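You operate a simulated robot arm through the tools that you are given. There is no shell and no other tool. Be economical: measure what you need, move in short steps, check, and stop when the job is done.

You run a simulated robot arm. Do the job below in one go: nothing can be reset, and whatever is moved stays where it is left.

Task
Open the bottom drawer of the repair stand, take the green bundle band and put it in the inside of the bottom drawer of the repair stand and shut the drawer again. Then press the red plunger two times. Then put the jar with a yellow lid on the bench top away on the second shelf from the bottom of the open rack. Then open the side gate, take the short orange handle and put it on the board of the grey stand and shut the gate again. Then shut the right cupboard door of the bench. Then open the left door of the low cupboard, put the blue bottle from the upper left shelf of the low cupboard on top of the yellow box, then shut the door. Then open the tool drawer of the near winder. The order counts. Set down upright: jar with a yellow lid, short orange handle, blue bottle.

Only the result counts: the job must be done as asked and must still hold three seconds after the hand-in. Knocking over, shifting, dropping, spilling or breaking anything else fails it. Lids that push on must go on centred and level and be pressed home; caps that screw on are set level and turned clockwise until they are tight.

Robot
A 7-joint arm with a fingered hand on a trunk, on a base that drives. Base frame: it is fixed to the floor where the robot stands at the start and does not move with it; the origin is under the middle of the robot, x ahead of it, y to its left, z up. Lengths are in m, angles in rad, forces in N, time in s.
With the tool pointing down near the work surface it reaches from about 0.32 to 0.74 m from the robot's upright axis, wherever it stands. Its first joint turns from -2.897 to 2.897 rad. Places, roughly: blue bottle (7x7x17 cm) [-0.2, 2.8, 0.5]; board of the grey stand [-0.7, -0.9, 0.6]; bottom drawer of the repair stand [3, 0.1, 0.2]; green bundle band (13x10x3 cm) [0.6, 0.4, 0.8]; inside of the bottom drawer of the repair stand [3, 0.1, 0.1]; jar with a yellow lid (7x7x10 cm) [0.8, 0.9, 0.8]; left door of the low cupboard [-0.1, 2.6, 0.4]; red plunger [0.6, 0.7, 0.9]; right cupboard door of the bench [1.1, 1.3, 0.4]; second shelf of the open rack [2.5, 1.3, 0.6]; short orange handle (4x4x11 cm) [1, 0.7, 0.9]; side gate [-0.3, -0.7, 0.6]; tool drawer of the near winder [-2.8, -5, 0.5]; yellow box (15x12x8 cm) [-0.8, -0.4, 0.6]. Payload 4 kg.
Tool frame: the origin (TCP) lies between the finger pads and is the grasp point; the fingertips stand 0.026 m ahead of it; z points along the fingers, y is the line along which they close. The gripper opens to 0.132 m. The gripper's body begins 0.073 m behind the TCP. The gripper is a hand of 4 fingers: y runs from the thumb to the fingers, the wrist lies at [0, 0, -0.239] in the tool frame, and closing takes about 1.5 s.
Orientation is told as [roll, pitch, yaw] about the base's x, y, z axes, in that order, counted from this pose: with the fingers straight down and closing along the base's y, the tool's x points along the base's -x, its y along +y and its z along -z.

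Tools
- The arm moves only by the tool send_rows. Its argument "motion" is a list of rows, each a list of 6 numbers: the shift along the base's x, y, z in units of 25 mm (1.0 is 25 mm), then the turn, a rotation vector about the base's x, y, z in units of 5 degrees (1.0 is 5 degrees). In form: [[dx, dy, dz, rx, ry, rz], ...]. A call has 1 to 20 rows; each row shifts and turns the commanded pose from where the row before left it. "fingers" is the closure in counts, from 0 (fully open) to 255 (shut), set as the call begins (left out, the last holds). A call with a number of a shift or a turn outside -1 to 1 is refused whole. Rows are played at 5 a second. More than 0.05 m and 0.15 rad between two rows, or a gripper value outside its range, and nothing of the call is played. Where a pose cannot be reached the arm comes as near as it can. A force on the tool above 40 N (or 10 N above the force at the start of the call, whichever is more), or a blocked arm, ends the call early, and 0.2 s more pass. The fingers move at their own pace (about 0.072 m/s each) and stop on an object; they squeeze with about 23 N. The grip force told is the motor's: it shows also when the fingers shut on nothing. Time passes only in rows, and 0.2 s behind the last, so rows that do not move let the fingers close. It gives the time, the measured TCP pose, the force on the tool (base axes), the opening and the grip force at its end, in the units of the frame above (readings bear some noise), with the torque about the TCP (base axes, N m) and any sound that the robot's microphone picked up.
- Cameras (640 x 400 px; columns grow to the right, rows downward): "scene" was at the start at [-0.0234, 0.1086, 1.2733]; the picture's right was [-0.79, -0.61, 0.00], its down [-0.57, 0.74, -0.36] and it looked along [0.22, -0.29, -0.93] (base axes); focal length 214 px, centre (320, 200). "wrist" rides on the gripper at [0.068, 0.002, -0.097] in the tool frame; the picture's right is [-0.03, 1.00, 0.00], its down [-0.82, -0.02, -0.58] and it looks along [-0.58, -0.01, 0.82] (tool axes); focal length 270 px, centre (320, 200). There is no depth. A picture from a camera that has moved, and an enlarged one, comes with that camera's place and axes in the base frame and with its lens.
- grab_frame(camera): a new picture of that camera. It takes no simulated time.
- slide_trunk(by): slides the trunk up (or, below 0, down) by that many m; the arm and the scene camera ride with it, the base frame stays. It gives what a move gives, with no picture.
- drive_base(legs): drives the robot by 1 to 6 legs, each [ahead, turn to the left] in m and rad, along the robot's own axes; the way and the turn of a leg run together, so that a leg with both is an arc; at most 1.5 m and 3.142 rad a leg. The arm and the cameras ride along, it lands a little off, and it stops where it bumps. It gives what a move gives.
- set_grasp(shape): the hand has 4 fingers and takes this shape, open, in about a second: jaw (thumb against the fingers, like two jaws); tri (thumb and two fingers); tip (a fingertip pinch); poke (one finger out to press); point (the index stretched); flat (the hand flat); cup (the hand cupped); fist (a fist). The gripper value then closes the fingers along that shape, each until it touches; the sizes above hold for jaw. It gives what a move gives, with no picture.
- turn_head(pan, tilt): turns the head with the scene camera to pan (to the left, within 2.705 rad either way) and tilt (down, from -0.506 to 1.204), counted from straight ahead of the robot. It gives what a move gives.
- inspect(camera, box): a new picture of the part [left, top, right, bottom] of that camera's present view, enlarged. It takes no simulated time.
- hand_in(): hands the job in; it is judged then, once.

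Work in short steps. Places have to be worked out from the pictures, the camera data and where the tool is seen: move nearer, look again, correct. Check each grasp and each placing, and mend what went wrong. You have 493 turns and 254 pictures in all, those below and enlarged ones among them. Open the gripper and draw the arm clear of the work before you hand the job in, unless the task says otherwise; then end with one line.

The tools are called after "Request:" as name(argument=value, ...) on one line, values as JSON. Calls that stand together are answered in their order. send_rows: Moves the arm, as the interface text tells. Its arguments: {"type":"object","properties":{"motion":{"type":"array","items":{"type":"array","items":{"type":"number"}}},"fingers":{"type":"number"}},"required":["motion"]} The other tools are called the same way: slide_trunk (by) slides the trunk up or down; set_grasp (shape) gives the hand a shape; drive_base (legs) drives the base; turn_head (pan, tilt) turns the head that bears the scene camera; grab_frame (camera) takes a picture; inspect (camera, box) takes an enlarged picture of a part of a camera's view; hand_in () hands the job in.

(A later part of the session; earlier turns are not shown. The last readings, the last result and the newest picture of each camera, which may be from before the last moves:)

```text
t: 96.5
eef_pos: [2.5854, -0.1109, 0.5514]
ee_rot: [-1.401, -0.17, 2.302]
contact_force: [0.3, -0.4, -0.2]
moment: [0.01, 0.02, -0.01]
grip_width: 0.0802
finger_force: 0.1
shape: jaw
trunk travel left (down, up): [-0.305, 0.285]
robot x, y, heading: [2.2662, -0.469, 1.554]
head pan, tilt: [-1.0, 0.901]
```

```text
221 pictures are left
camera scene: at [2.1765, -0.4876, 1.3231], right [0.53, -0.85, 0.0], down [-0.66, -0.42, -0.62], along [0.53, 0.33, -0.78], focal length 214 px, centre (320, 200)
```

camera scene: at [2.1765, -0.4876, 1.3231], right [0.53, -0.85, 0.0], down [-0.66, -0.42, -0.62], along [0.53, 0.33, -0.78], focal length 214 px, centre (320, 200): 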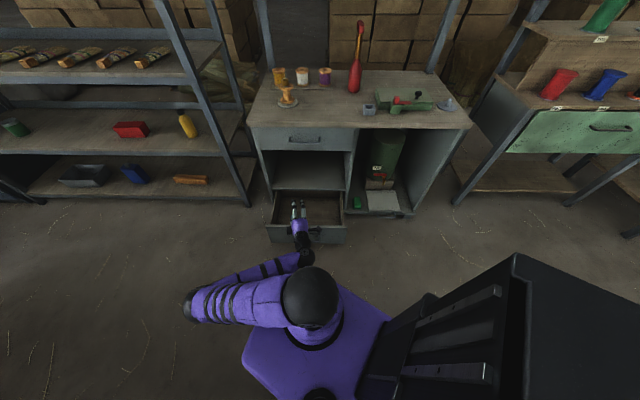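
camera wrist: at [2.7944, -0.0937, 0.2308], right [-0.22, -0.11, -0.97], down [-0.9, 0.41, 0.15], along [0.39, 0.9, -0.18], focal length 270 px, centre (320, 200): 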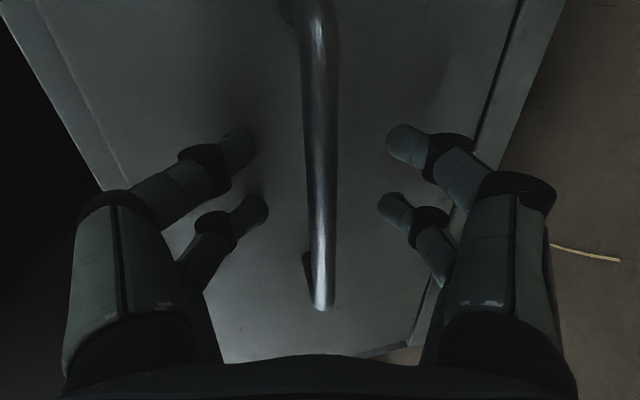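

Drawer stays open. I bring the hand back to pointing down, higher up.

Request:
send_rows(motion=[[0.3, 0.2, 0.5, -0.5, 0.83, 0], [0.3, 0.2, 0.5, -0.5, 0.83, 0], [0.3, 0.2, 0.5, -0.5, 0.83, 0], [0.3, 0.2, 0.5, -0.5, 0.83, 0], [0, 0, 0.5, -0.5, 0.83, 0], [0, 0, 0.5, -0.5, 0.83, 0], [0, 0, 0.5, -0.5, 0.83, 0], [0, 0, 0, -0.5, 0.83, 0], [0, 0, 0, -0.5, 0.83, 0], [0, 0, 0, -0.5, 0.83, 0], [0, 0, 0, -0.5, 0.83, 0], [0, 0, 0, -0.5, 0.83, 0], [0, 0, 0, -0.5, 0.83, 0], [0, 0, 0, -0.5, 0.83, 0], [0, 0, 0, -0.5, 0.83, 0], [0, 0, 0, -0.4, 0.7, 0]], fingers=0)

Request:
grab_frame(camera="scene")

```text
t: 99.9
eef_pos: [2.6149, -0.0909, 0.6382]
ee_rot: [-0.029, -0.218, 1.987]
contact_force: [-0.4, -0.4, -0.5]
moment: [0.01, -0.05, -0.01]
grip_width: 0.132
finger_force: 0.0
shape: jaw
trunk travel left (down, up): [-0.305, 0.285]
robot x, y, heading: [2.264, -0.468, 1.563]
head pan, tilt: [-1.0, 0.901]
```

```text
220 pictures are left
camera scene: at [2.1764, -0.4875, 1.3231], right [0.53, -0.85, 0.0], down [-0.66, -0.42, -0.62], along [0.53, 0.33, -0.78], focal length 214 px, centre (320, 200)
```

scene: 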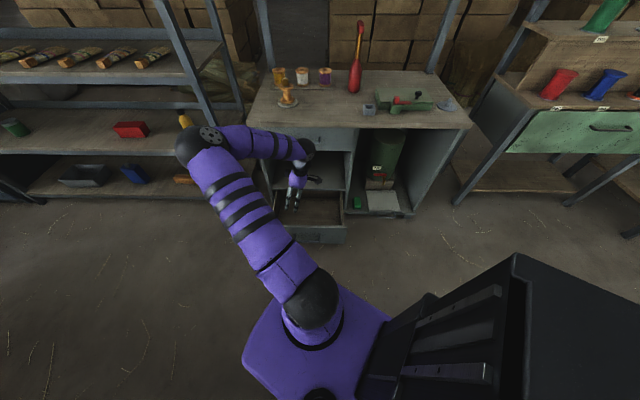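

I level the hand and swing it ahead of the robot for driving.

Request:
send_rows(motion=[[-1, 0, 0.1, -0.8, -0.24, 0], [-1, 0, 0.1, -0.8, -0.24, 0], [-1, 0, 0.1, -0.8, -0.24, 0], [-1, 0, 0.1, 0, 0, 0], [-1, 0, 0.1, 0, 0, 0], [-1, 0.1, 0.1, 0, 0, 0], [-1, 0.1, 0.1, 0, 0, 0], [-1, 0.1, 0.1, 0, 0, -0.6], [-1, 0.1, 0.1, 0, 0, -0.6], [-1, 0.1, 0.1, 0, 0, -0.6], [-1, 0.1, 0.1, 0, 0, -0.8], [-1, 0, 0.1, 0, 0, -0.8], [-1, 0, 0.1, 0, 0, -0.8], [-1, 0, 0.1, 0, 0, -0.8]])

Request:
drive_base(legs=[[0, 0.35]])

Request:
turn_head(pan=2.4, tilt=0.9)

Request:
grab_frame(camera="scene")

```text
t: 102.9
eef_pos: [2.2652, -0.0753, 0.673]
ee_rot: [-0.002, -0.002, 1.548]
contact_force: [0.5, -1.0, 0.3]
moment: [0.01, 0.01, 0.01]
grip_width: 0.132
finger_force: 0.1
shape: jaw
trunk travel left (down, up): [-0.305, 0.285]
robot x, y, heading: [2.2675, -0.4679, 1.56]
head pan, tilt: [-1.0, 0.901]
```

```text
t: 104.5
eef_pos: [2.1304, -0.098, 0.6731]
ee_rot: [-0.004, -0.004, 1.895]
contact_force: [-0.6, 0.3, -0.6]
moment: [-0.04, -0.03, 0.01]
grip_width: 0.1315
finger_force: 0.1
shape: jaw
trunk travel left (down, up): [-0.305, 0.285]
robot x, y, heading: [2.2629, -0.4727, 1.908]
head pan, tilt: [-1.0, 0.901]
```

```text
t: 107.3
eef_pos: [2.1305, -0.0983, 0.6734]
ee_rot: [-0.003, -0.004, 1.895]
contact_force: [0.4, 0.0, -0.7]
moment: [0.01, 0.01, 0.0]
grip_width: 0.1319
finger_force: 0.1
shape: jaw
trunk travel left (down, up): [-0.305, 0.285]
robot x, y, heading: [2.2652, -0.4688, 1.905]
head pan, tilt: [2.4, 0.901]
```

```text
219 pictures are left
camera scene: at [2.1115, -0.6459, 1.3232], right [-0.92, 0.4, 0.0], down [0.31, 0.72, -0.62], along [-0.25, -0.57, -0.78], focal length 214 px, centre (320, 200)
```

scene: 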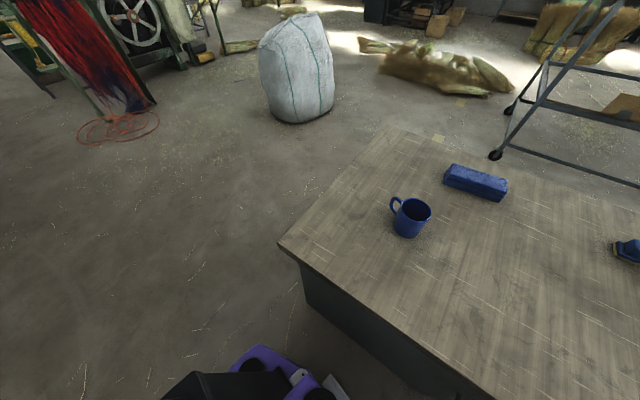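

Clear behind. I reverse out and go round the bench's end to its front.

Request:
drive_base(legs=[[-0.9, 0], [0, 1.62], [1.5, 0], [0, -1.43]])

Request:
turn_head(pan=-0.3, tilt=0.5)

Request:
grab_frame(camera="scene")

```text
t: 127.3
eef_pos: [0.9762, -1.5456, 0.6741]
ee_rot: [-0.003, -0.003, 2.09]
contact_force: [-1.2, 0.6, 0.0]
moment: [-0.03, 0.0, -0.02]
grip_width: 0.1317
finger_force: 0.0
shape: jaw
trunk travel left (down, up): [-0.305, 0.285]
robot x, y, heading: [1.1784, -1.8831, 2.103]
head pan, tilt: [2.4, 0.901]
```

```text
t: 129.7
eef_pos: [0.9769, -1.5449, 0.6732]
ee_rot: [-0.003, -0.002, 2.09]
contact_force: [1.0, 0.7, -0.3]
moment: [0.04, 0.02, 0.04]
grip_width: 0.1316
finger_force: 0.1
shape: jaw
trunk travel left (down, up): [-0.305, 0.285]
robot x, y, heading: [1.1813, -1.8866, 2.098]
head pan, tilt: [-0.3, 0.499]
```

```text
218 pictures are left
camera scene: at [1.0587, -1.9244, 1.357], right [0.97, 0.23, 0.0], down [0.11, -0.47, -0.88], along [-0.2, 0.85, -0.48], focal length 214 px, centre (320, 200)
```

scene: 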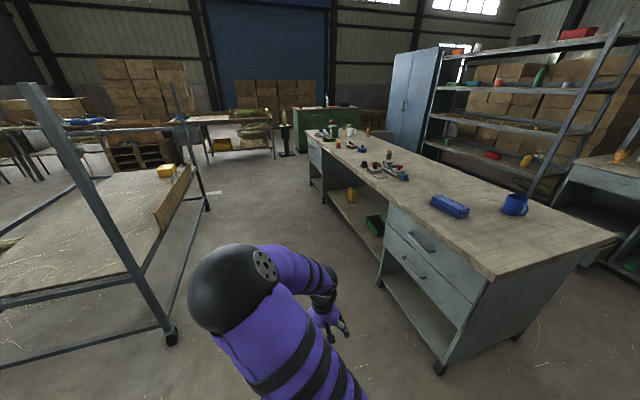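

Path along the front is clear. I raise the hand above bench height, drive along, and turn to face the bench.

Request:
send_rows(motion=[[0, 0, 1, 0, 0, 0], [0, 0, 1, 0, 0, 0], [0, 0, 1, 0, 0, 0], [0, 0, 1, 0, 0, 0], [0, 0, 1, 0, 0, 0], [0, 0, 1, 0, 0, 0], [0, 0, 1, 0, 0, 0], [0, 0, 1, 0, 0, 0], [0, 0, 1, 0, 0, 0], [0, 0, 1, 0, 0, 0], [0, 0, 1, 0, 0, 0], [0, 0, 1, 0, 0, 0]])

Request:
drive_base(legs=[[1.4, 0], [0.9, 0], [0, -1.58]])

Request:
turn_head(pan=0.0, tilt=0.9)

Request:
grab_frame(camera="scene")

```text
t: 132.3
eef_pos: [0.9764, -1.5466, 0.9734]
ee_rot: [-0.002, -0.004, 2.09]
contact_force: [-0.2, 1.0, -0.8]
moment: [-0.05, 0.0, 0.01]
grip_width: 0.1319
finger_force: 0.0
shape: jaw
trunk travel left (down, up): [-0.305, 0.285]
robot x, y, heading: [1.1744, -1.8825, 2.1]
head pan, tilt: [-0.3, 0.499]
```

```text
t: 147.9
eef_pos: [0.3487, 0.3065, 0.9731]
ee_rot: [-0.003, -0.003, 0.519]
contact_force: [0.0, 0.3, -0.8]
moment: [0.02, -0.01, -0.01]
grip_width: 0.1319
finger_force: 0.0
shape: jaw
trunk travel left (down, up): [-0.305, 0.285]
robot x, y, heading: [0.0098, 0.1042, 0.532]
head pan, tilt: [-0.3, 0.499]
```

```text
t: 148.8
eef_pos: [0.3475, 0.3076, 0.9725]
ee_rot: [-0.003, -0.003, 0.52]
contact_force: [-0.4, 0.5, -0.7]
moment: [-0.03, -0.01, 0.01]
grip_width: 0.1316
finger_force: 0.0
shape: jaw
trunk travel left (down, up): [-0.305, 0.285]
robot x, y, heading: [0.0119, 0.1022, 0.528]
head pan, tilt: [0.0, 0.901]
```

```text
217 pictures are left
camera scene: at [-0.0517, 0.2435, 1.3232], right [0.51, -0.86, 0.0], down [-0.68, -0.4, -0.62], along [0.54, 0.31, -0.78], focal length 214 px, centre (320, 200)
```

scene: 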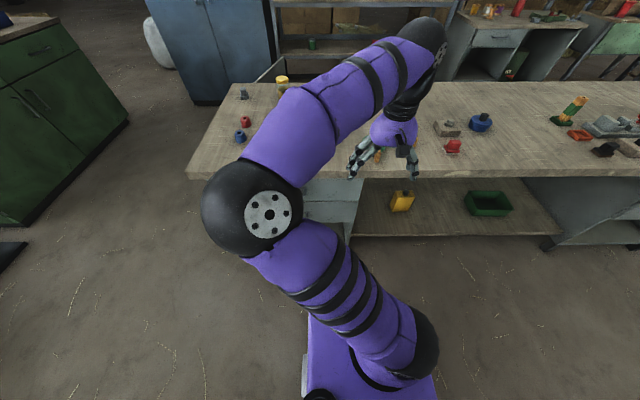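

I move the hand over the band's estimated place (0.65, 0.41) and look with the wrist camera.

Request:
send_rows(motion=[[1, 0.32, -0.1, 0, 0, 0], [1, 0.32, -0.1, 0, 0, 0], [1, 0.32, -0.1, 0, 0, 0], [1, 0.32, -0.1, 0, 0, 0], [1, 0.32, -0.1, 0, 0, 0], [1, 0.32, -0.1, 0, 0, 0], [1, 0.32, -0.1, 0, 0, 0], [1, 0.32, -0.1, 0, 0, 0], [1, 0.32, -0.1, 0, 0, 0], [1, 0.32, -0.1, 0, 0, 0]])

Request:
grab_frame(camera="wrist")

Request:
grab_frame(camera="scene")

```text
t: 151.0
eef_pos: [0.5971, 0.3879, 0.9466]
ee_rot: [-0.007, -0.003, 0.519]
contact_force: [-0.7, -0.1, 0.9]
moment: [-0.02, -0.05, 0.01]
grip_width: 0.1316
finger_force: 0.0
shape: jaw
trunk travel left (down, up): [-0.305, 0.285]
robot x, y, heading: [0.0119, 0.1074, 0.533]
head pan, tilt: [0.0, 0.901]
```

```text
216 pictures are left
camera wrist: at [0.5359, 0.356, 1.044], right [-0.47, 0.88, 0.0], down [0.72, 0.39, 0.58], along [0.51, 0.27, -0.81], focal length 270 px, centre (320, 200)
```

wrist: 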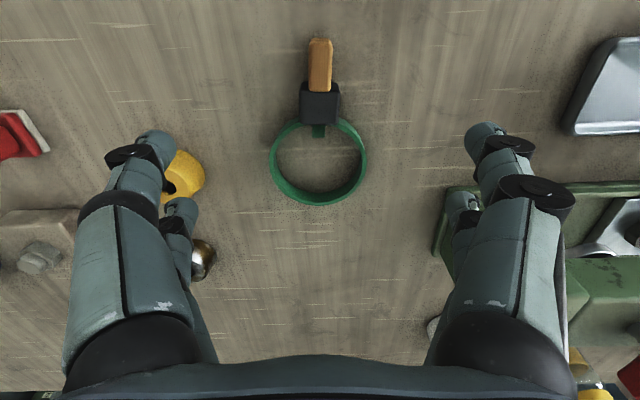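

```text
215 pictures are left
camera scene: at [-0.052, 0.2436, 1.3231], right [0.51, -0.86, 0.0], down [-0.68, -0.4, -0.62], along [0.54, 0.31, -0.78], focal length 214 px, centre (320, 200)
```

scene: 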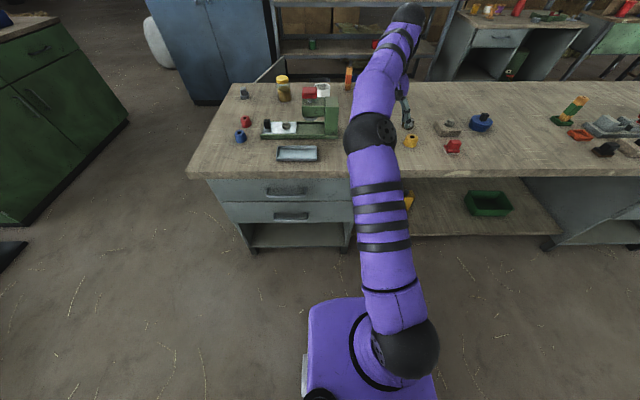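

The clip of the band lies right under the TCP at about (0.597, 0.387). I lower onto it with the fingers part closed.

Request:
send_rows(motion=[[0, 0, -0.9, 0, 0, 0], [0, 0, -0.9, 0, 0, 0], [0, 0, -0.9, 0, 0, 0], [0, 0, -0.9, 0, 0, 0], [0, 0, -0.7, 0, 0, 0]], fingers=90)

Request:
grab_frame(camera="wrist")

```text
t: 152.2
eef_pos: [0.5977, 0.3868, 0.839]
ee_rot: [-0.006, -0.004, 0.52]
contact_force: [-0.3, 0.3, -0.4]
moment: [-0.01, 0.02, 0.01]
grip_width: 0.0857
finger_force: 0.1
shape: jaw
trunk travel left (down, up): [-0.305, 0.285]
robot x, y, heading: [0.0082, 0.1034, 0.532]
head pan, tilt: [0.0, 0.901]
```

```text
214 pictures are left
camera wrist: at [0.5357, 0.3557, 0.9362], right [-0.48, 0.88, 0.0], down [0.72, 0.39, 0.58], along [0.51, 0.27, -0.81], focal length 270 px, centre (320, 200)
```

wrist: 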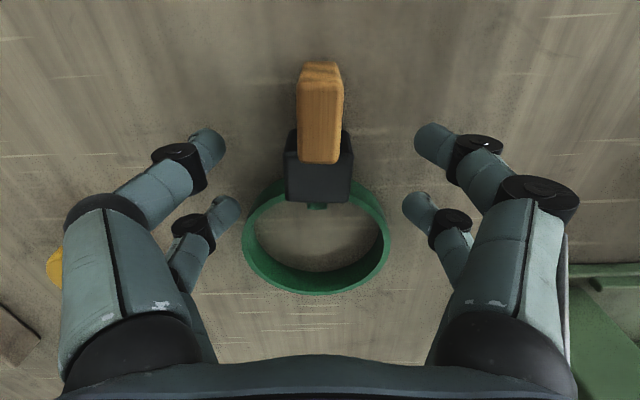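

Clip top is near z 0.84, its middle about 1 cm nearer the robot. I shift, lower slightly and close.

Request:
send_rows(motion=[[-0.3, -0.16, -0.3, 0, 0, 0], [0, 0, -0.1, 0, 0, 0]])

Request:
send_rows(motion=[[0, 0, 0, 0, 0, 0], [0, 0, 0, 0, 0, 0], [0, 0, 0, 0, 0, 0], [0, 0, 0, 0, 0, 0], [0, 0, 0, 0, 0, 0], [0, 0, 0, 0, 0, 0]], fingers=255)

Request:
grab_frame(camera="wrist")

```text
t: 152.8
eef_pos: [0.591, 0.3834, 0.8303]
ee_rot: [-0.005, -0.002, 0.521]
contact_force: [1.0, 0.0, -0.5]
moment: [-0.05, 0.0, -0.01]
grip_width: 0.0858
finger_force: 0.2
shape: jaw
trunk travel left (down, up): [-0.305, 0.285]
robot x, y, heading: [0.0078, 0.1043, 0.529]
head pan, tilt: [0.0, 0.901]
```

```text
t: 154.2
eef_pos: [0.5914, 0.3831, 0.8301]
ee_rot: [-0.004, -0.003, 0.522]
contact_force: [0.5, -0.2, 0.3]
moment: [-0.04, 0.03, 0.0]
grip_width: 0.016
finger_force: 23.2
shape: jaw
trunk travel left (down, up): [-0.305, 0.285]
robot x, y, heading: [0.0119, 0.1058, 0.529]
head pan, tilt: [0.0, 0.901]
```

```text
213 pictures are left
camera wrist: at [0.5284, 0.3515, 0.9264], right [-0.47, 0.88, 0.0], down [0.72, 0.39, 0.58], along [0.51, 0.27, -0.81], focal length 270 px, centre (320, 200)
```

wrist: 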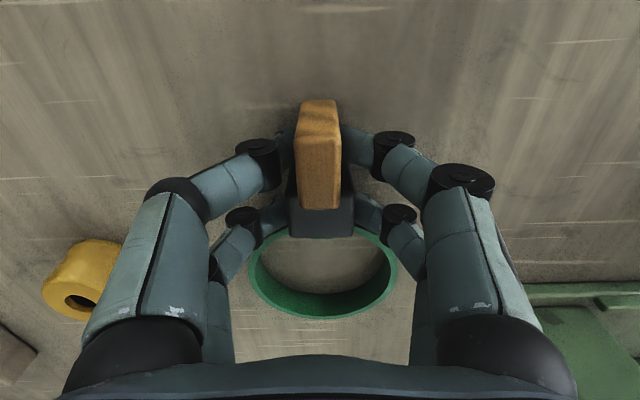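

Something 16 mm wide is held. Lift and check.

Request:
send_rows(motion=[[0, 0, 0.5, 0, 0, 0], [0, 0, 1, 0, 0, 0], [0, 0, 1, 0, 0, 0], [0, 0, 1, 0, 0, 0], [0, 0, 1, 0, 0, 0], [0, 0, 1, 0, 0, 0]])

Request:
grab_frame(camera="wrist")

```text
t: 155.6
eef_pos: [0.591, 0.3823, 0.9671]
ee_rot: [-0.005, -0.001, 0.519]
contact_force: [-0.6, -0.5, -1.2]
moment: [0.02, -0.01, -0.04]
grip_width: 0.0159
finger_force: 22.6
shape: jaw
trunk travel left (down, up): [-0.305, 0.285]
robot x, y, heading: [0.007, 0.1038, 0.533]
head pan, tilt: [0.0, 0.901]
```

```text
212 pictures are left
camera wrist: at [0.5286, 0.3512, 1.0646], right [-0.47, 0.88, 0.0], down [0.72, 0.39, 0.58], along [0.51, 0.27, -0.81], focal length 270 px, centre (320, 200)
```

wrist: 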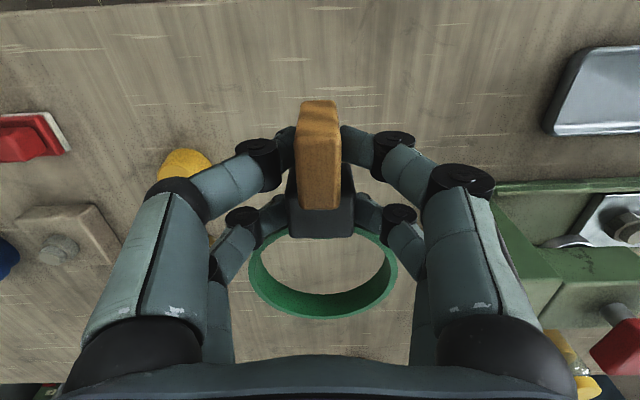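

Band held firmly. Tuck the arm and drive back round to the repair stand.

Request:
send_rows(motion=[[-1, -0.32, 0, 0, 0, 0], [-1, -0.32, 0, 0, 0, 0], [-1, -0.32, 0, 0, 0, 0], [-1, -0.32, 0, 0, 0, 0], [-1, -0.32, 0, 0, 0, 0], [-1, -0.32, 0, 0, 0, 0], [-1, -0.32, 0, 0, 0, 0], [-1, -0.32, 0, 0, 0, 0], [-1, -0.32, 0, 0, 0, 0]])

Request:
drive_base(legs=[[0, -1.57], [1.4, 0], [0.92, 0], [0, 1.43], [1.5, 0], [0, 1.5]])

Request:
turn_head(pan=0.0, tilt=0.7)

Request:
grab_frame(camera="scene")

```text
t: 157.6
eef_pos: [0.3661, 0.31, 0.9674]
ee_rot: [-0.004, -0.004, 0.522]
contact_force: [0.1, 0.0, -0.5]
moment: [0.02, 0.02, -0.06]
grip_width: 0.0159
finger_force: 22.4
shape: jaw
trunk travel left (down, up): [-0.305, 0.285]
robot x, y, heading: [0.012, 0.1026, 0.529]
head pan, tilt: [0.0, 0.901]
```

```text
t: 188.2
eef_pos: [2.4412, -0.9481, 0.9676]
ee_rot: [-0.004, -0.004, 1.873]
contact_force: [-0.3, 0.2, 0.5]
moment: [-0.03, -0.03, -0.02]
grip_width: 0.0157
finger_force: 23.5
shape: jaw
trunk travel left (down, up): [-0.305, 0.285]
robot x, y, heading: [2.568, -1.3412, 1.881]
head pan, tilt: [0.0, 0.901]
```

```text
t: 188.9
eef_pos: [2.4422, -0.9479, 0.9685]
ee_rot: [-0.002, -0.003, 1.871]
contact_force: [0.0, 0.5, -0.9]
moment: [0.01, 0.04, -0.01]
grip_width: 0.016
finger_force: 23.1
shape: jaw
trunk travel left (down, up): [-0.305, 0.285]
robot x, y, heading: [2.5711, -1.3438, 1.885]
head pan, tilt: [0.0, 0.7]
```

```text
211 pictures are left
camera scene: at [2.4158, -1.3631, 1.3392], right [0.95, 0.31, 0.0], down [0.2, -0.61, -0.76], along [-0.23, 0.73, -0.64], focal length 214 px, centre (320, 200)
```

scene: 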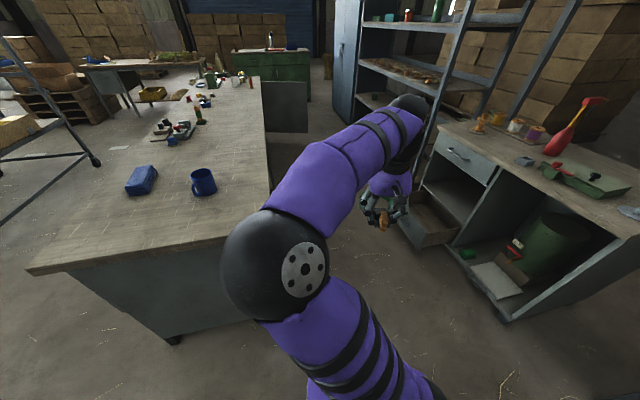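

Route clear; drive on to the drawer.

Request:
drive_base(legs=[[0.87, 0]])

Request:
turn_head(pan=-1.1, tilt=0.9)

Request:
grab_frame(camera="scene")

```text
t: 193.5
eef_pos: [2.1758, -0.1203, 0.9685]
ee_rot: [-0.004, -0.003, 1.87]
contact_force: [-0.4, -0.2, -1.1]
moment: [-0.04, -0.01, 0.01]
grip_width: 0.0158
finger_force: 22.5
shape: jaw
trunk travel left (down, up): [-0.305, 0.285]
robot x, y, heading: [2.2964, -0.512, 1.882]
head pan, tilt: [0.0, 0.7]
```

```text
t: 194.9
eef_pos: [2.1756, -0.1213, 0.9683]
ee_rot: [-0.003, -0.004, 1.871]
contact_force: [-0.1, 0.1, -1.3]
moment: [-0.01, -0.04, 0.0]
grip_width: 0.0161
finger_force: 23.1
shape: jaw
trunk travel left (down, up): [-0.305, 0.285]
robot x, y, heading: [2.2995, -0.5125, 1.889]
head pan, tilt: [-1.1, 0.901]
```

```text
210 pictures are left
camera scene: at [2.2285, -0.5634, 1.3232], right [0.71, -0.71, 0.0], down [-0.56, -0.55, -0.62], along [0.44, 0.44, -0.78], focal length 214 px, centre (320, 200)
```

scene: 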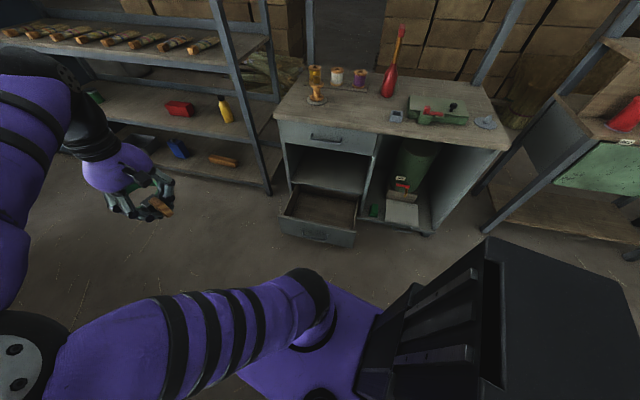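

Drawer's open part is centred about (2.75,-0.06). I lower the trunk, then swing the hand over at mid height.

Request:
slide_trunk(by=-0.3)

Request:
send_rows(motion=[[1, 0, 0, 0, 0, 0], [1, 0, 0, 0, 0, 0], [1, 0, 0, 0, 0, 0], [1, 0, 0, 0, 0, 0], [1, 0, 0, 0, 0, 0], [1, 0, 0, 0, 0, 0], [1, 0, 0, 0, 0, 0], [1, 0, 0, 0, 0, 0], [1, 0, 0, 0, 0, 0], [1, 0, 0, 0, 0, 0], [1, 0, 0, 0, 0, 0], [1, 0, 0, 0, 0, 0.5], [1, 0, 0, 0, 0, 0.5], [1, 0, 0, 0, 0, 0.5], [1, 0, 0, 0, 0, 0.5]])

Request:
grab_frame(camera="scene")

```text
t: 197.9
eef_pos: [2.1758, -0.1212, 0.6685]
ee_rot: [-0.003, -0.005, 1.87]
contact_force: [1.1, 0.4, -0.7]
moment: [-0.03, 0.0, 0.02]
grip_width: 0.0159
finger_force: 23.1
shape: jaw
trunk travel left (down, up): [-0.005, 0.585]
robot x, y, heading: [2.3001, -0.515, 1.879]
head pan, tilt: [-1.1, 0.901]
```

```text
t: 201.1
eef_pos: [2.5502, -0.1193, 0.6689]
ee_rot: [-0.004, -0.003, 2.048]
contact_force: [-0.3, -0.9, -0.5]
moment: [-0.01, -0.02, 0.01]
grip_width: 0.016
finger_force: 22.9
shape: jaw
trunk travel left (down, up): [-0.005, 0.585]
robot x, y, heading: [2.2958, -0.5121, 1.887]
head pan, tilt: [-1.1, 0.901]
```

```text
209 pictures are left
camera scene: at [2.2285, -0.5634, 1.0232], right [0.71, -0.71, 0.0], down [-0.56, -0.55, -0.62], along [0.44, 0.44, -0.78], focal length 214 px, centre (320, 200)
```

scene: 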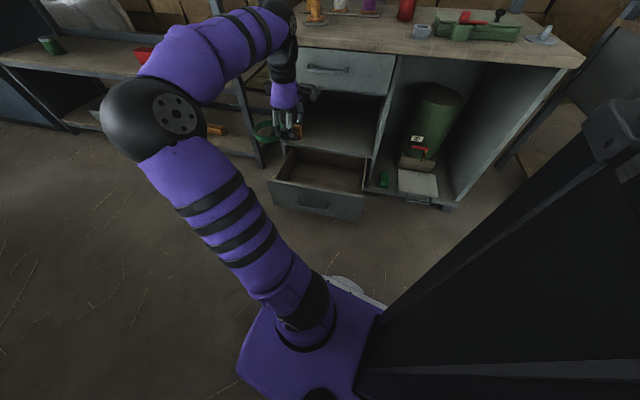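

Good posture with the elbow left. Lower to z 0.43 and then go over the drawer.

Request:
send_rows(motion=[[0, 0, -1, 0, 0, 0], [0, 0, -1, 0, 0, 0], [0, 0, -1, 0, 0, 0], [0, 0, -1, 0, 0, 0], [0, 0, -1, 0, 0, 0], [0, 0, -1, 0, 0, 0], [0, 0, -1, 0, 0, 0], [0, 0, -1, 0, 0, 0], [0, 0, -1, 0, 0, 0], [0, 0, -0.5, 0, 0, 0]])

Request:
send_rows(motion=[[0.9, 0.15, 0, 0, 0, 0], [0.9, 0.15, 0, 0, 0, 0], [0.9, 0.15, 0, 0, 0, 0], [0.9, 0.15, 0, 0, 0, 0], [0.9, 0.15, 0, 0, 0, 0], [0.9, 0.15, 0, 0, 0, 0], [0.9, 0.15, 0, 0, 0, 0], [0.9, 0.15, 0, 0, 0, 0], [0.9, 0.15, 0, 0, 0, 0]])

Request:
grab_frame(camera="scene")

Request:
grab_frame(camera="wrist")

```text
t: 203.3
eef_pos: [2.5491, -0.1204, 0.4293]
ee_rot: [-0.002, -0.003, 2.047]
contact_force: [-0.5, 0.2, -1.1]
moment: [-0.02, 0.0, -0.03]
grip_width: 0.0157
finger_force: 23.4
shape: jaw
trunk travel left (down, up): [-0.005, 0.585]
robot x, y, heading: [2.3043, -0.5169, 1.883]
head pan, tilt: [-1.1, 0.901]
```

```text
t: 205.3
eef_pos: [2.7526, -0.0871, 0.4301]
ee_rot: [-0.003, -0.004, 2.044]
contact_force: [0.7, 0.0, -0.3]
moment: [-0.03, -0.01, 0.0]
grip_width: 0.0157
finger_force: 22.5
shape: jaw
trunk travel left (down, up): [-0.005, 0.585]
robot x, y, heading: [2.3031, -0.5112, 1.887]
head pan, tilt: [-1.1, 0.901]
```

```text
208 pictures are left
camera scene: at [2.2286, -0.5634, 1.0232], right [0.71, -0.71, 0.0], down [-0.56, -0.55, -0.62], along [0.44, 0.44, -0.78], focal length 214 px, centre (320, 200)
```

scene: 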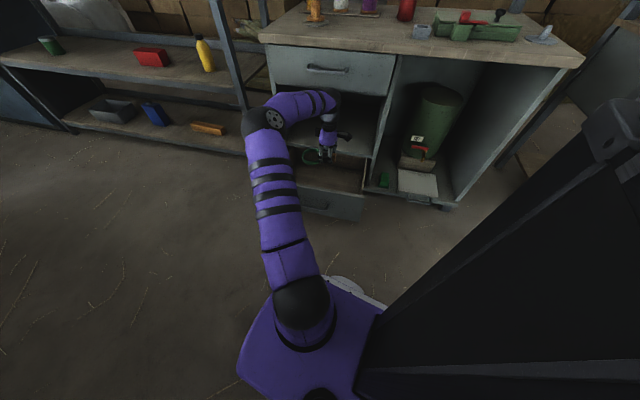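

```text
207 pictures are left
camera wrist: at [2.781, -0.1481, 0.5255], right [-0.9, -0.44, 0.0], down [-0.36, 0.73, 0.58], along [-0.25, 0.52, -0.81], focal length 270 px, centre (320, 200)
```

wrist: 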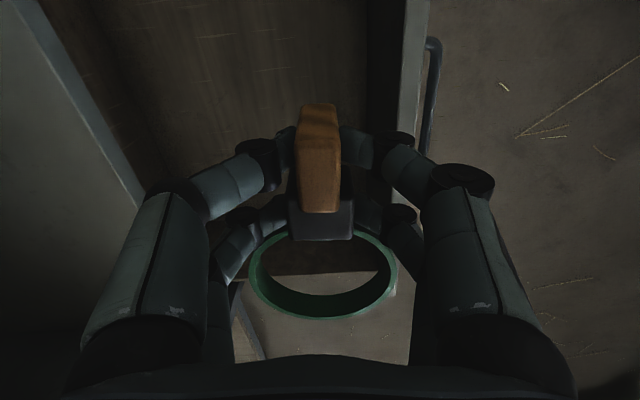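

The hold is inside the drawer's outline. I shift 2.5 cm deeper and lower towards the drawer floor.

Request:
send_rows(motion=[[0.8, 0.5, -0.5, 0, 0, 0], [0.2, 0.1, -1, 0, 0, 0], [0, 0, -1, 0, 0, 0], [0, 0, -1, 0, 0, 0], [0, 0, -1, 0, 0, 0], [0, 0, -1, 0, 0, 0], [0, 0, -1, 0, 0, 0], [0, 0, -1, 0, 0, 0], [0, 0, -0.6, 0, 0, 0]])

Request:
inspect(camera="scene", box=[230, 90, 430, 240])

Request:
grab_frame(camera="wrist")

```text
t: 207.3
eef_pos: [2.7776, -0.0715, 0.2263]
ee_rot: [-0.003, -0.003, 2.046]
contact_force: [1.0, -0.3, -0.4]
moment: [0.01, -0.02, 0.0]
grip_width: 0.016
finger_force: 22.7
shape: jaw
trunk travel left (down, up): [-0.005, 0.585]
robot x, y, heading: [2.2992, -0.5126, 1.888]
head pan, tilt: [-1.1, 0.901]
```

```text
2.67 times, centred on (330, 165) of scene
camera zoom: at [2.2287, -0.5635, 1.0232], right [0.71, -0.71, 0.0], down [-0.56, -0.55, -0.62], along [0.44, 0.44, -0.78], focal length 572 px, centre (293, 293)
```

zoom: 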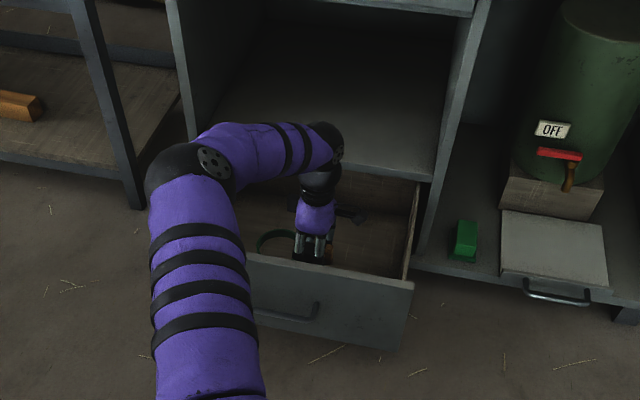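

```text
205 pictures are left
camera wrist: at [2.8064, -0.1335, 0.3232], right [-0.9, -0.43, 0.0], down [-0.36, 0.73, 0.58], along [-0.25, 0.52, -0.81], focal length 270 px, centre (320, 200)
```

wrist: 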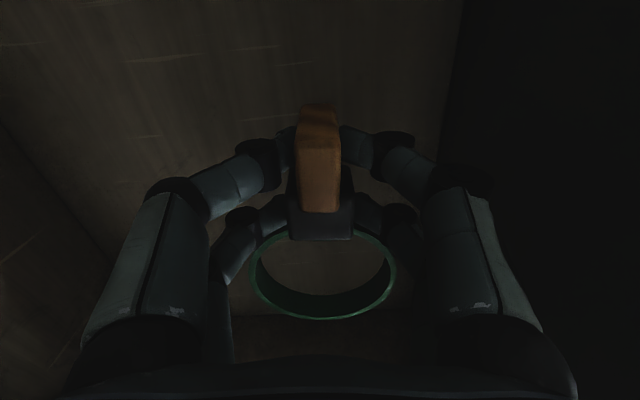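

Inside the drawer. I lower on in small steps until the floor is felt.

Request:
send_rows(motion=[[0, 0, -0.5, 0, 0, 0], [0, 0, -0.5, 0, 0, 0], [0, 0, -0.5, 0, 0, 0], [0, 0, -0.4, 0, 0, 0], [0, 0, -0.4, 0, 0, 0], [0, 0, -0.4, 0, 0, 0]])

Request:
grab_frame(camera="wrist")

```text
t: 208.7
eef_pos: [2.7781, -0.0722, 0.1614]
ee_rot: [-0.004, -0.002, 2.046]
contact_force: [0.1, -0.3, -0.9]
moment: [-0.03, -0.04, 0.0]
grip_width: 0.0157
finger_force: 23.2
shape: jaw
trunk travel left (down, up): [-0.005, 0.585]
robot x, y, heading: [2.2993, -0.5155, 1.885]
head pan, tilt: [-1.1, 0.901]
```

```text
204 pictures are left
camera wrist: at [2.8065, -0.1332, 0.2568], right [-0.9, -0.43, 0.0], down [-0.36, 0.73, 0.58], along [-0.25, 0.52, -0.81], focal length 270 px, centre (320, 200)
```

wrist: 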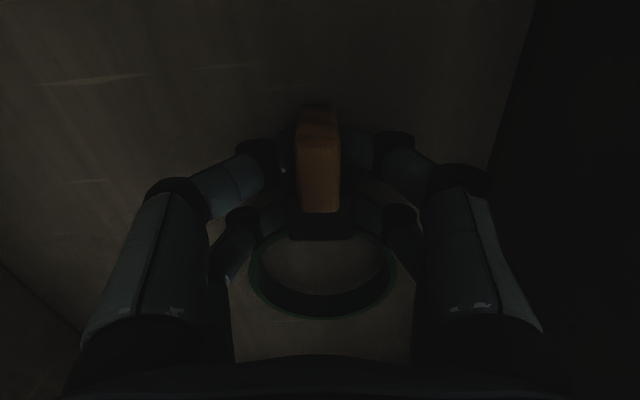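

Still no contact; a little lower.

Request:
send_rows(motion=[[0, 0, -0.3, 0, 0, 0], [0, 0, -0.3, 0, 0, 0], [0, 0, -0.3, 0, 0, 0], [0, 0, -0.3, 0, 0, 0], [0, 0, -0.3, 0, 0, 0]])

```text
t: 209.4
eef_pos: [2.7826, -0.0681, 0.1517]
ee_rot: [-0.02, -0.004, 2.047]
contact_force: [-1.3, -1.2, 20.9]
moment: [-0.05, 0.06, 0.05]
grip_width: 0.017
finger_force: 22.5
shape: jaw
trunk travel left (down, up): [-0.005, 0.585]
robot x, y, heading: [2.2981, -0.5116, 1.88]
head pan, tilt: [-1.1, 0.901]
stopped in row 3: the force on the tool passed its limit at 45 N (the readings are from after the stop); the commanded pose is now the measured one
```

Floor reached at TCP z≈0.152. I open partly and lift.

Request:
send_rows(motion=[[0, 0, 0.1, 0, 0, 0], [0, 0, 0, 0, 0, 0], [0, 0, 0, 0, 0, 0], [0, 0, 0, 0, 0, 0]], fingers=150)

Request:
send_rows(motion=[[0, 0, 0.5, 0, 0, 0], [0, 0, 1, 0, 0, 0], [0, 0, 1, 0, 0, 0], [0, 0, 1, 0, 0, 0], [0, 0, 1, 0, 0, 0], [0, 0, 1, 0, 0, 0], [0, 0, 1, 0, 0, 0], [0, 0, 1, 0, 0, 0], [0, 0, 1, 0, 0, 0], [0, 0, 1, 0, 0, 0]])

Request:
grab_frame(camera="wrist")

```text
t: 210.4
eef_pos: [2.7815, -0.0705, 0.1506]
ee_rot: [-0.015, -0.003, 2.048]
contact_force: [2.5, 0.7, 5.9]
moment: [-0.1, 0.12, 0.01]
grip_width: 0.0519
finger_force: 0.0
shape: jaw
trunk travel left (down, up): [-0.005, 0.585]
robot x, y, heading: [2.3001, -0.5125, 1.884]
head pan, tilt: [-1.1, 0.901]
```

```text
t: 212.6
eef_pos: [2.7815, -0.0682, 0.3897]
ee_rot: [-0.012, -0.003, 2.048]
contact_force: [-0.3, -0.4, 0.8]
moment: [-0.02, 0.01, 0.0]
grip_width: 0.0539
finger_force: 0.1
shape: jaw
trunk travel left (down, up): [-0.005, 0.585]
robot x, y, heading: [2.3047, -0.5133, 1.884]
head pan, tilt: [-1.1, 0.901]
```

```text
203 pictures are left
camera wrist: at [2.8095, -0.1299, 0.4851], right [-0.9, -0.44, -0.01], down [-0.36, 0.73, 0.58], along [-0.24, 0.53, -0.81], focal length 270 px, centre (320, 200)
```

wrist: 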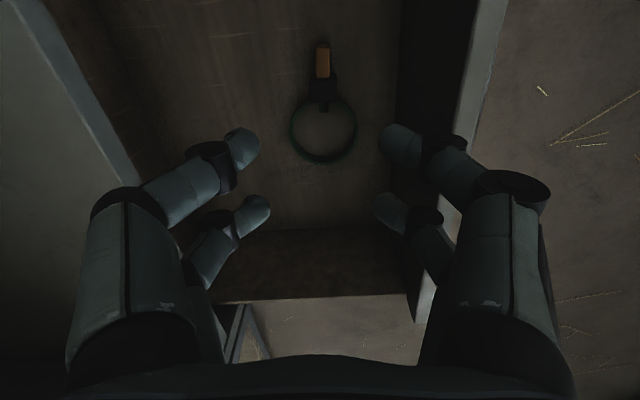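

The band lies in the drawer. Now I lift out, close the fingers and go in front of the drawer to push it shut.

Request:
send_rows(motion=[[0, 0, 1, 0, 0, 0], [0, 0, 1, 0, 0, 0], [0, 0, 0.5, 0, 0, 0], [-0.85, -0.52, 0, 0, 0, 0], [-0.85, -0.52, 0, 0, 0, 0], [-0.85, -0.52, 0, 0, 0, 0], [-0.85, -0.52, 0, 0, 0, 0], [-0.85, -0.52, 0, 0, 0, 0], [-0.85, -0.52, 0, 0, 0, 0], [-0.85, -0.52, 0, 0, 0, 0], [-0.85, -0.52, 0, 0, 0, 0], [-0.85, -0.52, 0, 0, 0, 0], [-0.85, -0.52, 0, 0, 0, 0]], fingers=255)

Request:
send_rows(motion=[[0, 0, -1, 0.5, -0.83, 0], [0, 0, -1, 0.5, -0.83, 0], [0, 0, -1, 0.5, -0.83, 0], [0, 0, -1, 0.5, -0.83, 0], [0, 0, -1, 0.5, -0.83, 0], [0, 0, -1, 0.5, -0.83, 0], [0, 0, -1, 0.5, -0.83, 0]])

Request:
inspect(camera="scene", box=[200, 90, 440, 290])

```text
t: 215.4
eef_pos: [2.5691, -0.1994, 0.4506]
ee_rot: [-0.014, -0.004, 2.046]
contact_force: [0.1, 0.4, -1.0]
moment: [0.01, -0.03, 0.0]
grip_width: 0.0
finger_force: 23.6
shape: jaw
trunk travel left (down, up): [-0.005, 0.585]
robot x, y, heading: [2.2972, -0.5106, 1.885]
head pan, tilt: [-1.1, 0.901]
```

```text
t: 217.0
eef_pos: [2.5749, -0.1948, 0.274]
ee_rot: [-0.604, -0.038, 2.061]
contact_force: [-0.3, 0.2, -0.5]
moment: [-0.01, -0.02, 0.0]
grip_width: 0.0
finger_force: 22.8
shape: jaw
out of reach, approached as far as the arm can: row 7
trunk travel left (down, up): [-0.005, 0.585]
robot x, y, heading: [2.2997, -0.5123, 1.882]
head pan, tilt: [-1.1, 0.901]
```

```text
2.00 times, centred on (320, 190) of scene
camera zoom: at [2.2287, -0.5637, 1.0233], right [0.71, -0.71, 0.0], down [-0.56, -0.55, -0.62], along [0.44, 0.44, -0.78], focal length 429 px, centre (320, 220)
```

zoom: 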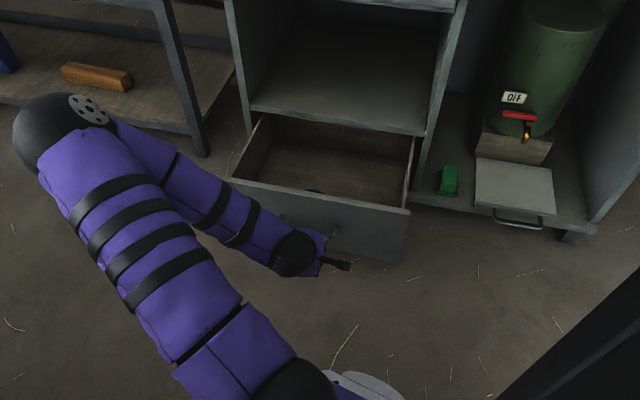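

Hand is before the drawer face. I push along its normal, flattening the hand as I go.

Request:
send_rows(motion=[[0.6, 0.37, 0, 0.3, -0.5, 0], [0.6, 0.37, 0, 0.3, -0.5, 0], [0.6, 0.37, 0, 0.3, -0.5, 0], [0.6, 0.37, 0, 0.3, -0.5, 0], [0.6, 0.37, 0, 0.3, -0.5, 0], [0.6, 0.37, 0, 0.3, -0.5, 0], [0.6, 0.37, 0, 0.3, -0.5, 0], [0.6, 0.37, 0, 0, 0, 0], [0.6, 0.37, 0, 0, 0, 0], [0.6, 0.37, 0, 0, 0, 0]])

Request:
inspect(camera="scene", box=[200, 90, 440, 290])

```text
t: 219.2
eef_pos: [2.7259, -0.101, 0.2723]
ee_rot: [-0.961, -0.056, 2.079]
contact_force: [-1.6, -0.6, 0.2]
moment: [0.04, 0.0, 0.06]
grip_width: 0.0
finger_force: 23.2
shape: jaw
trunk travel left (down, up): [-0.005, 0.585]
robot x, y, heading: [2.3017, -0.5106, 1.884]
head pan, tilt: [-1.1, 0.901]
```

```text
2.00 times, centred on (320, 190) of scene
camera zoom: at [2.2286, -0.5635, 1.0232], right [0.71, -0.71, 0.0], down [-0.56, -0.55, -0.62], along [0.44, 0.44, -0.78], focal length 429 px, centre (320, 220)
```

zoom: 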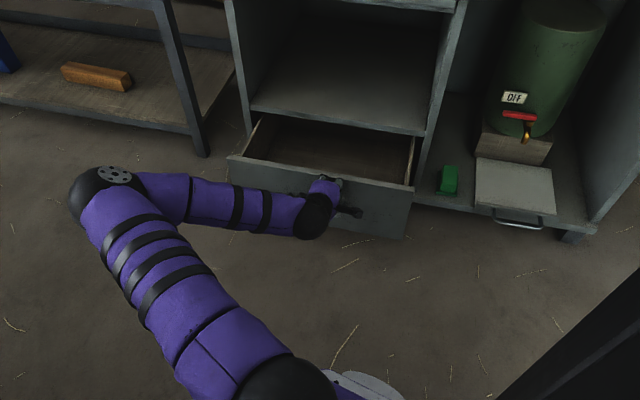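

Drawer is moving in. Continue the push.

Request:
send_rows(motion=[[0.6, 0.37, 0, 0.3, -0.5, 0], [0.6, 0.37, 0, 0.3, -0.5, 0], [0.6, 0.37, 0, 0.3, -0.5, 0], [0.6, 0.37, 0, 0.3, -0.5, 0], [0.6, 0.37, 0, 0.3, -0.5, 0], [0.6, 0.37, 0, 0, 0, 0], [0.6, 0.37, 0, 0, 0, 0], [0.6, 0.37, 0, 0, 0, 0], [0.6, 0.37, 0, 0, 0, 0], [0.5, 0.3, 0, 0, 0, 0]])

Request:
inspect(camera="scene", box=[200, 90, 440, 290])

```text
t: 221.4
eef_pos: [2.868, -0.0141, 0.2726]
ee_rot: [-1.213, -0.059, 2.093]
contact_force: [-24.6, -14.1, 9.6]
moment: [-0.02, -0.04, -0.05]
grip_width: 0.0
finger_force: 22.9
shape: jaw
trunk travel left (down, up): [-0.005, 0.585]
robot x, y, heading: [2.3019, -0.5144, 1.884]
head pan, tilt: [-1.1, 0.901]
stopped in row 10: the force on the tool passed its limit at 75 N (the readings are from after the stop); the commanded pose is now the measured one
```

```text
2.00 times, centred on (320, 190) of scene
camera zoom: at [2.2279, -0.5642, 1.0232], right [0.71, -0.71, 0.0], down [-0.55, -0.55, -0.62], along [0.44, 0.44, -0.78], focal length 429 px, centre (320, 220)
```

zoom: 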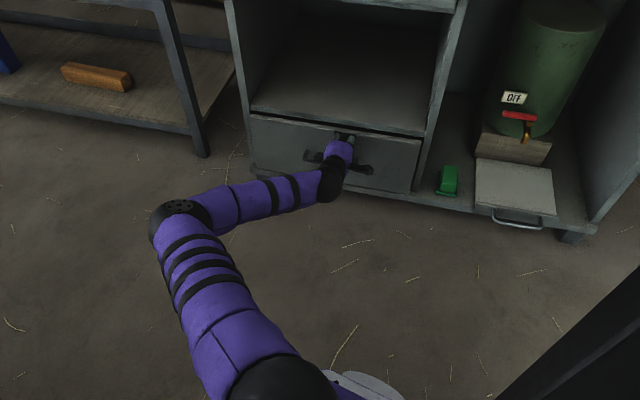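

The drawer hit its stop. I draw back and check it's flush.

Request:
send_rows(motion=[[-0.85, -0.52, 0, 0, 0, 0], [-0.85, -0.52, 0, 0, 0, 0], [-0.85, -0.52, 0.3, -0.5, 0.83, 0], [-0.85, -0.52, 0.5, -0.5, 0.83, 0], [-0.85, -0.52, 0.5, -0.5, 0.83, 0], [-0.85, -0.52, 0.5, -0.5, 0.83, 0], [-0.85, -0.52, 0.5, -0.5, 0.83, 0], [0, 0, 0.5, -0.5, 0.83, 0], [0, 0, 0.5, -0.5, 0.83, 0], [0, 0, 0.5, -0.5, 0.83, 0], [0, 0, 0.5, -0.5, 0.83, 0], [0, 0, 0.5, -0.5, 0.83, 0], [0, 0, 0.5, -0.5, 0.83, 0], [0, 0, 0.5, -0.5, 0.83, 0], [0, 0, 0.5, -0.5, 0.83, 0], [0, 0, 0.5, 0, 0, 0]])

Request:
inspect(camera="scene", box=[240, 60, 440, 210])

```text
t: 224.8
eef_pos: [2.7189, -0.106, 0.4425]
ee_rot: [-0.113, -0.009, 2.052]
contact_force: [0.3, 0.1, 0.4]
moment: [-0.01, 0.0, 0.01]
grip_width: 0.0
finger_force: 23.0
shape: jaw
trunk travel left (down, up): [-0.005, 0.585]
robot x, y, heading: [2.3019, -0.5154, 1.881]
head pan, tilt: [-1.1, 0.901]
```

```text
2.67 times, centred on (340, 135) of scene
camera zoom: at [2.2287, -0.5635, 1.0231], right [0.71, -0.71, 0.0], down [-0.56, -0.55, -0.62], along [0.44, 0.44, -0.78], focal length 572 px, centre (267, 373)
```

zoom: 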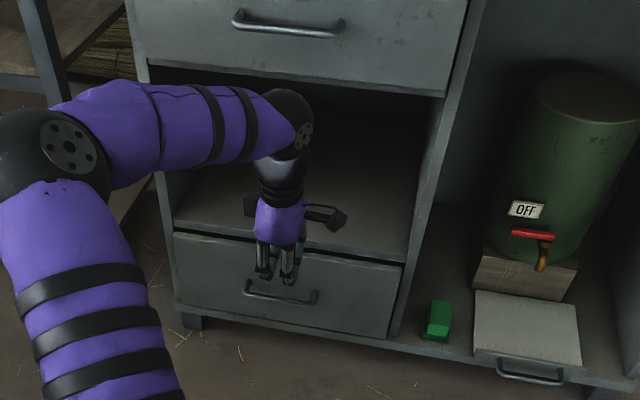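

Drawer shut as at the start. Raise the trunk, swing the arm ahead and drive back round to the bench front for the plunger.

Request:
send_rows(motion=[[-1, 0, 0.3, -0.2, 0.35, 0], [-1, 0, 0.3, -0.2, 0.35, 0], [-1, 0, 0.3, -0.2, 0.35, 0], [-1, 0, 0.3, -0.2, 0.35, 0], [-1, 0, 0.3, 0, 0, 0], [-1, 0, 0.3, 0, 0, 0], [-1, 0, 0.3, 0, 0, 0], [-1, 0, 0.3, 0, 0, 0], [-1, 0, 0.3, 0, 0, 0], [-1, 0, 0.3, 0, 0, 0], [-1, 0, 0.3, 0, 0, 0], [-1, 0, 0.3, 0, 0, 0], [-1, 0, 0.3, 0, 0, 0], [-1, 0, 0.3, 0, 0, -0.5], [-1, 0, 0.3, 0, 0, -0.5], [-1, 0, 0.3, 0, 0, -0.5], [-1, 0, 0.3, 0, 0, -0.5], [-1, 0, 0.3, 0, 0, 0], [-1, 0, 0.3, 0, 0, 0], [-1, 0, 0.3, 0, 0, 0]])

Request:
slide_trunk(by=0.3)

Request:
drive_base(legs=[[-0.87, 0], [0, 1.62], [1.5, 0], [0, -1.41]])

```text
t: 229.0
eef_pos: [2.2188, -0.1039, 0.5922]
ee_rot: [0.026, -0.004, 1.876]
contact_force: [-0.1, -0.2, -0.6]
moment: [-0.04, -0.01, 0.0]
grip_width: 0.0001
finger_force: 23.1
shape: jaw
trunk travel left (down, up): [-0.005, 0.585]
robot x, y, heading: [2.2983, -0.5161, 1.883]
head pan, tilt: [-1.1, 0.901]
```

```text
t: 232.0
eef_pos: [2.2207, -0.105, 0.8925]
ee_rot: [0.027, -0.003, 1.877]
contact_force: [0.4, 0.5, 0.7]
moment: [0.01, -0.03, 0.01]
grip_width: 0.0
finger_force: 23.0
shape: jaw
trunk travel left (down, up): [-0.305, 0.285]
robot x, y, heading: [2.2994, -0.5119, 1.879]
head pan, tilt: [-1.1, 0.901]
```

```text
t: 251.8
eef_pos: [1.0066, -1.4937, 0.8928]
ee_rot: [0.024, -0.004, 2.087]
contact_force: [-1.1, 0.8, 0.9]
moment: [0.04, -0.02, 0.0]
grip_width: 0.0001
finger_force: 23.0
shape: jaw
trunk travel left (down, up): [-0.305, 0.285]
robot x, y, heading: [1.1718, -1.8738, 2.097]
head pan, tilt: [-1.1, 0.901]
```

Now along the front to about (0.11,0.30), facing the bench near the press.

Request:
drive_base(legs=[[0, -0.07], [1.4, 0], [1.0, 0], [0, -1.47]])

Request:
turn_head(pan=0.4, tilt=0.7)

Request:
grab_frame(camera="scene")

```text
t: 267.9
eef_pos: [0.5181, 0.4348, 0.8922]
ee_rot: [0.027, -0.003, 0.537]
contact_force: [-0.2, 0.0, 0.3]
moment: [0.05, 0.04, 0.03]
grip_width: 0.0001
finger_force: 23.1
shape: jaw
trunk travel left (down, up): [-0.305, 0.285]
robot x, y, heading: [0.141, 0.2634, 0.54]
head pan, tilt: [-1.1, 0.901]
```

```text
t: 269.5
eef_pos: [0.5191, 0.4353, 0.8915]
ee_rot: [0.025, -0.004, 0.539]
contact_force: [0.0, -1.1, 0.0]
moment: [0.01, -0.03, 0.03]
grip_width: 0.0
finger_force: 23.2
shape: jaw
trunk travel left (down, up): [-0.305, 0.285]
robot x, y, heading: [0.1365, 0.2639, 0.544]
head pan, tilt: [0.4, 0.7]
```

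```text
198 pictures are left
camera scene: at [0.0618, 0.4328, 1.3393], right [0.81, -0.59, 0.0], down [-0.38, -0.52, -0.76], along [0.45, 0.62, -0.64], focal length 214 px, centre (320, 200)
```

scene: 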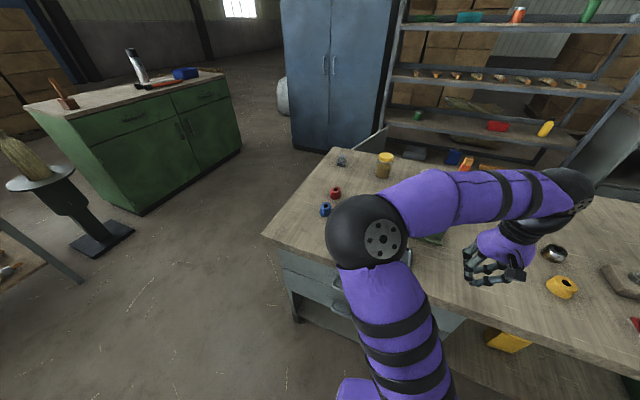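

I raise the hand and bring it above the press for a wrist look.

Request:
send_rows(motion=[[0, 0, 1, 0, 0, 0], [0, 0, 1, 0, 0, 0], [0, 0, 1, 0, 0, 0], [0, 0, 1, 0, 0, 0], [0, 0, 1, 0, 0, 0], [0, 0, 1, 0, 0, 0], [0, 0, 1, 0, 0, 0], [0, 0, 1, 0, 0, 0], [0.3, 0.9, 0, 0, 0, 0], [0.3, 0.9, 0, 0, 0, 0], [0.3, 0.9, 0, 0, 0, 0], [0.3, 0.9, 0, 0, 0, 0], [0.3, 0.9, 0, 0, 0, 0], [0.3, 0.9, 0, 0, 0, 0], [0.3, 0.9, 0, 0, 0, 0], [0.3, 0.9, 0, 0, 0, 0], [0.3, 0.9, 0, 0, 0, 0]])

Request:
grab_frame(camera="wrist")

Request:
grab_frame(camera="scene")

```text
t: 273.1
eef_pos: [0.5799, 0.616, 1.0929]
ee_rot: [0.026, -0.007, 0.535]
contact_force: [1.0, 0.6, 0.1]
moment: [0.0, 0.01, -0.02]
grip_width: 0.0
finger_force: 22.7
shape: jaw
out of reach, approached as far as the arm can: row 17
trunk travel left (down, up): [-0.305, 0.285]
robot x, y, heading: [0.1415, 0.2606, 0.546]
head pan, tilt: [0.4, 0.7]
```

```text
197 pictures are left
camera wrist: at [0.5196, 0.5807, 1.189], right [-0.49, 0.87, 0.03], down [0.72, 0.38, 0.58], along [0.5, 0.3, -0.81], focal length 270 px, centre (320, 200)
```

wrist: 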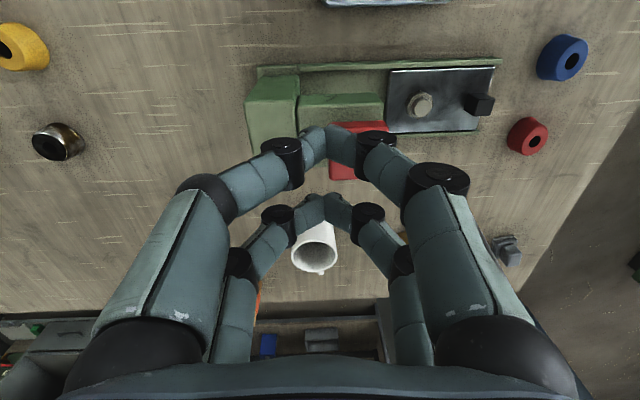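

```text
196 pictures are left
camera scene: at [0.062, 0.4326, 1.3394], right [0.81, -0.59, 0.0], down [-0.38, -0.52, -0.76], along [0.45, 0.62, -0.64], focal length 214 px, centre (320, 200)
```

scene: 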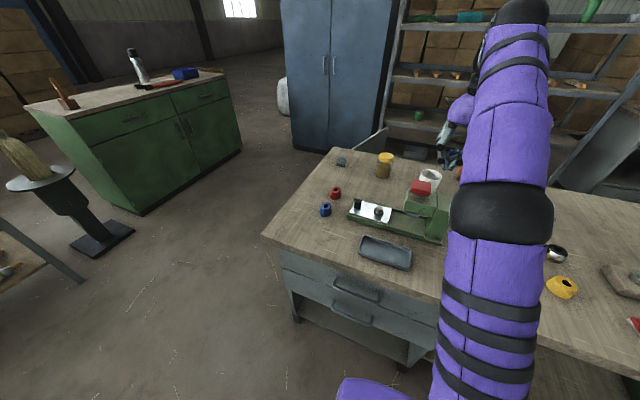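

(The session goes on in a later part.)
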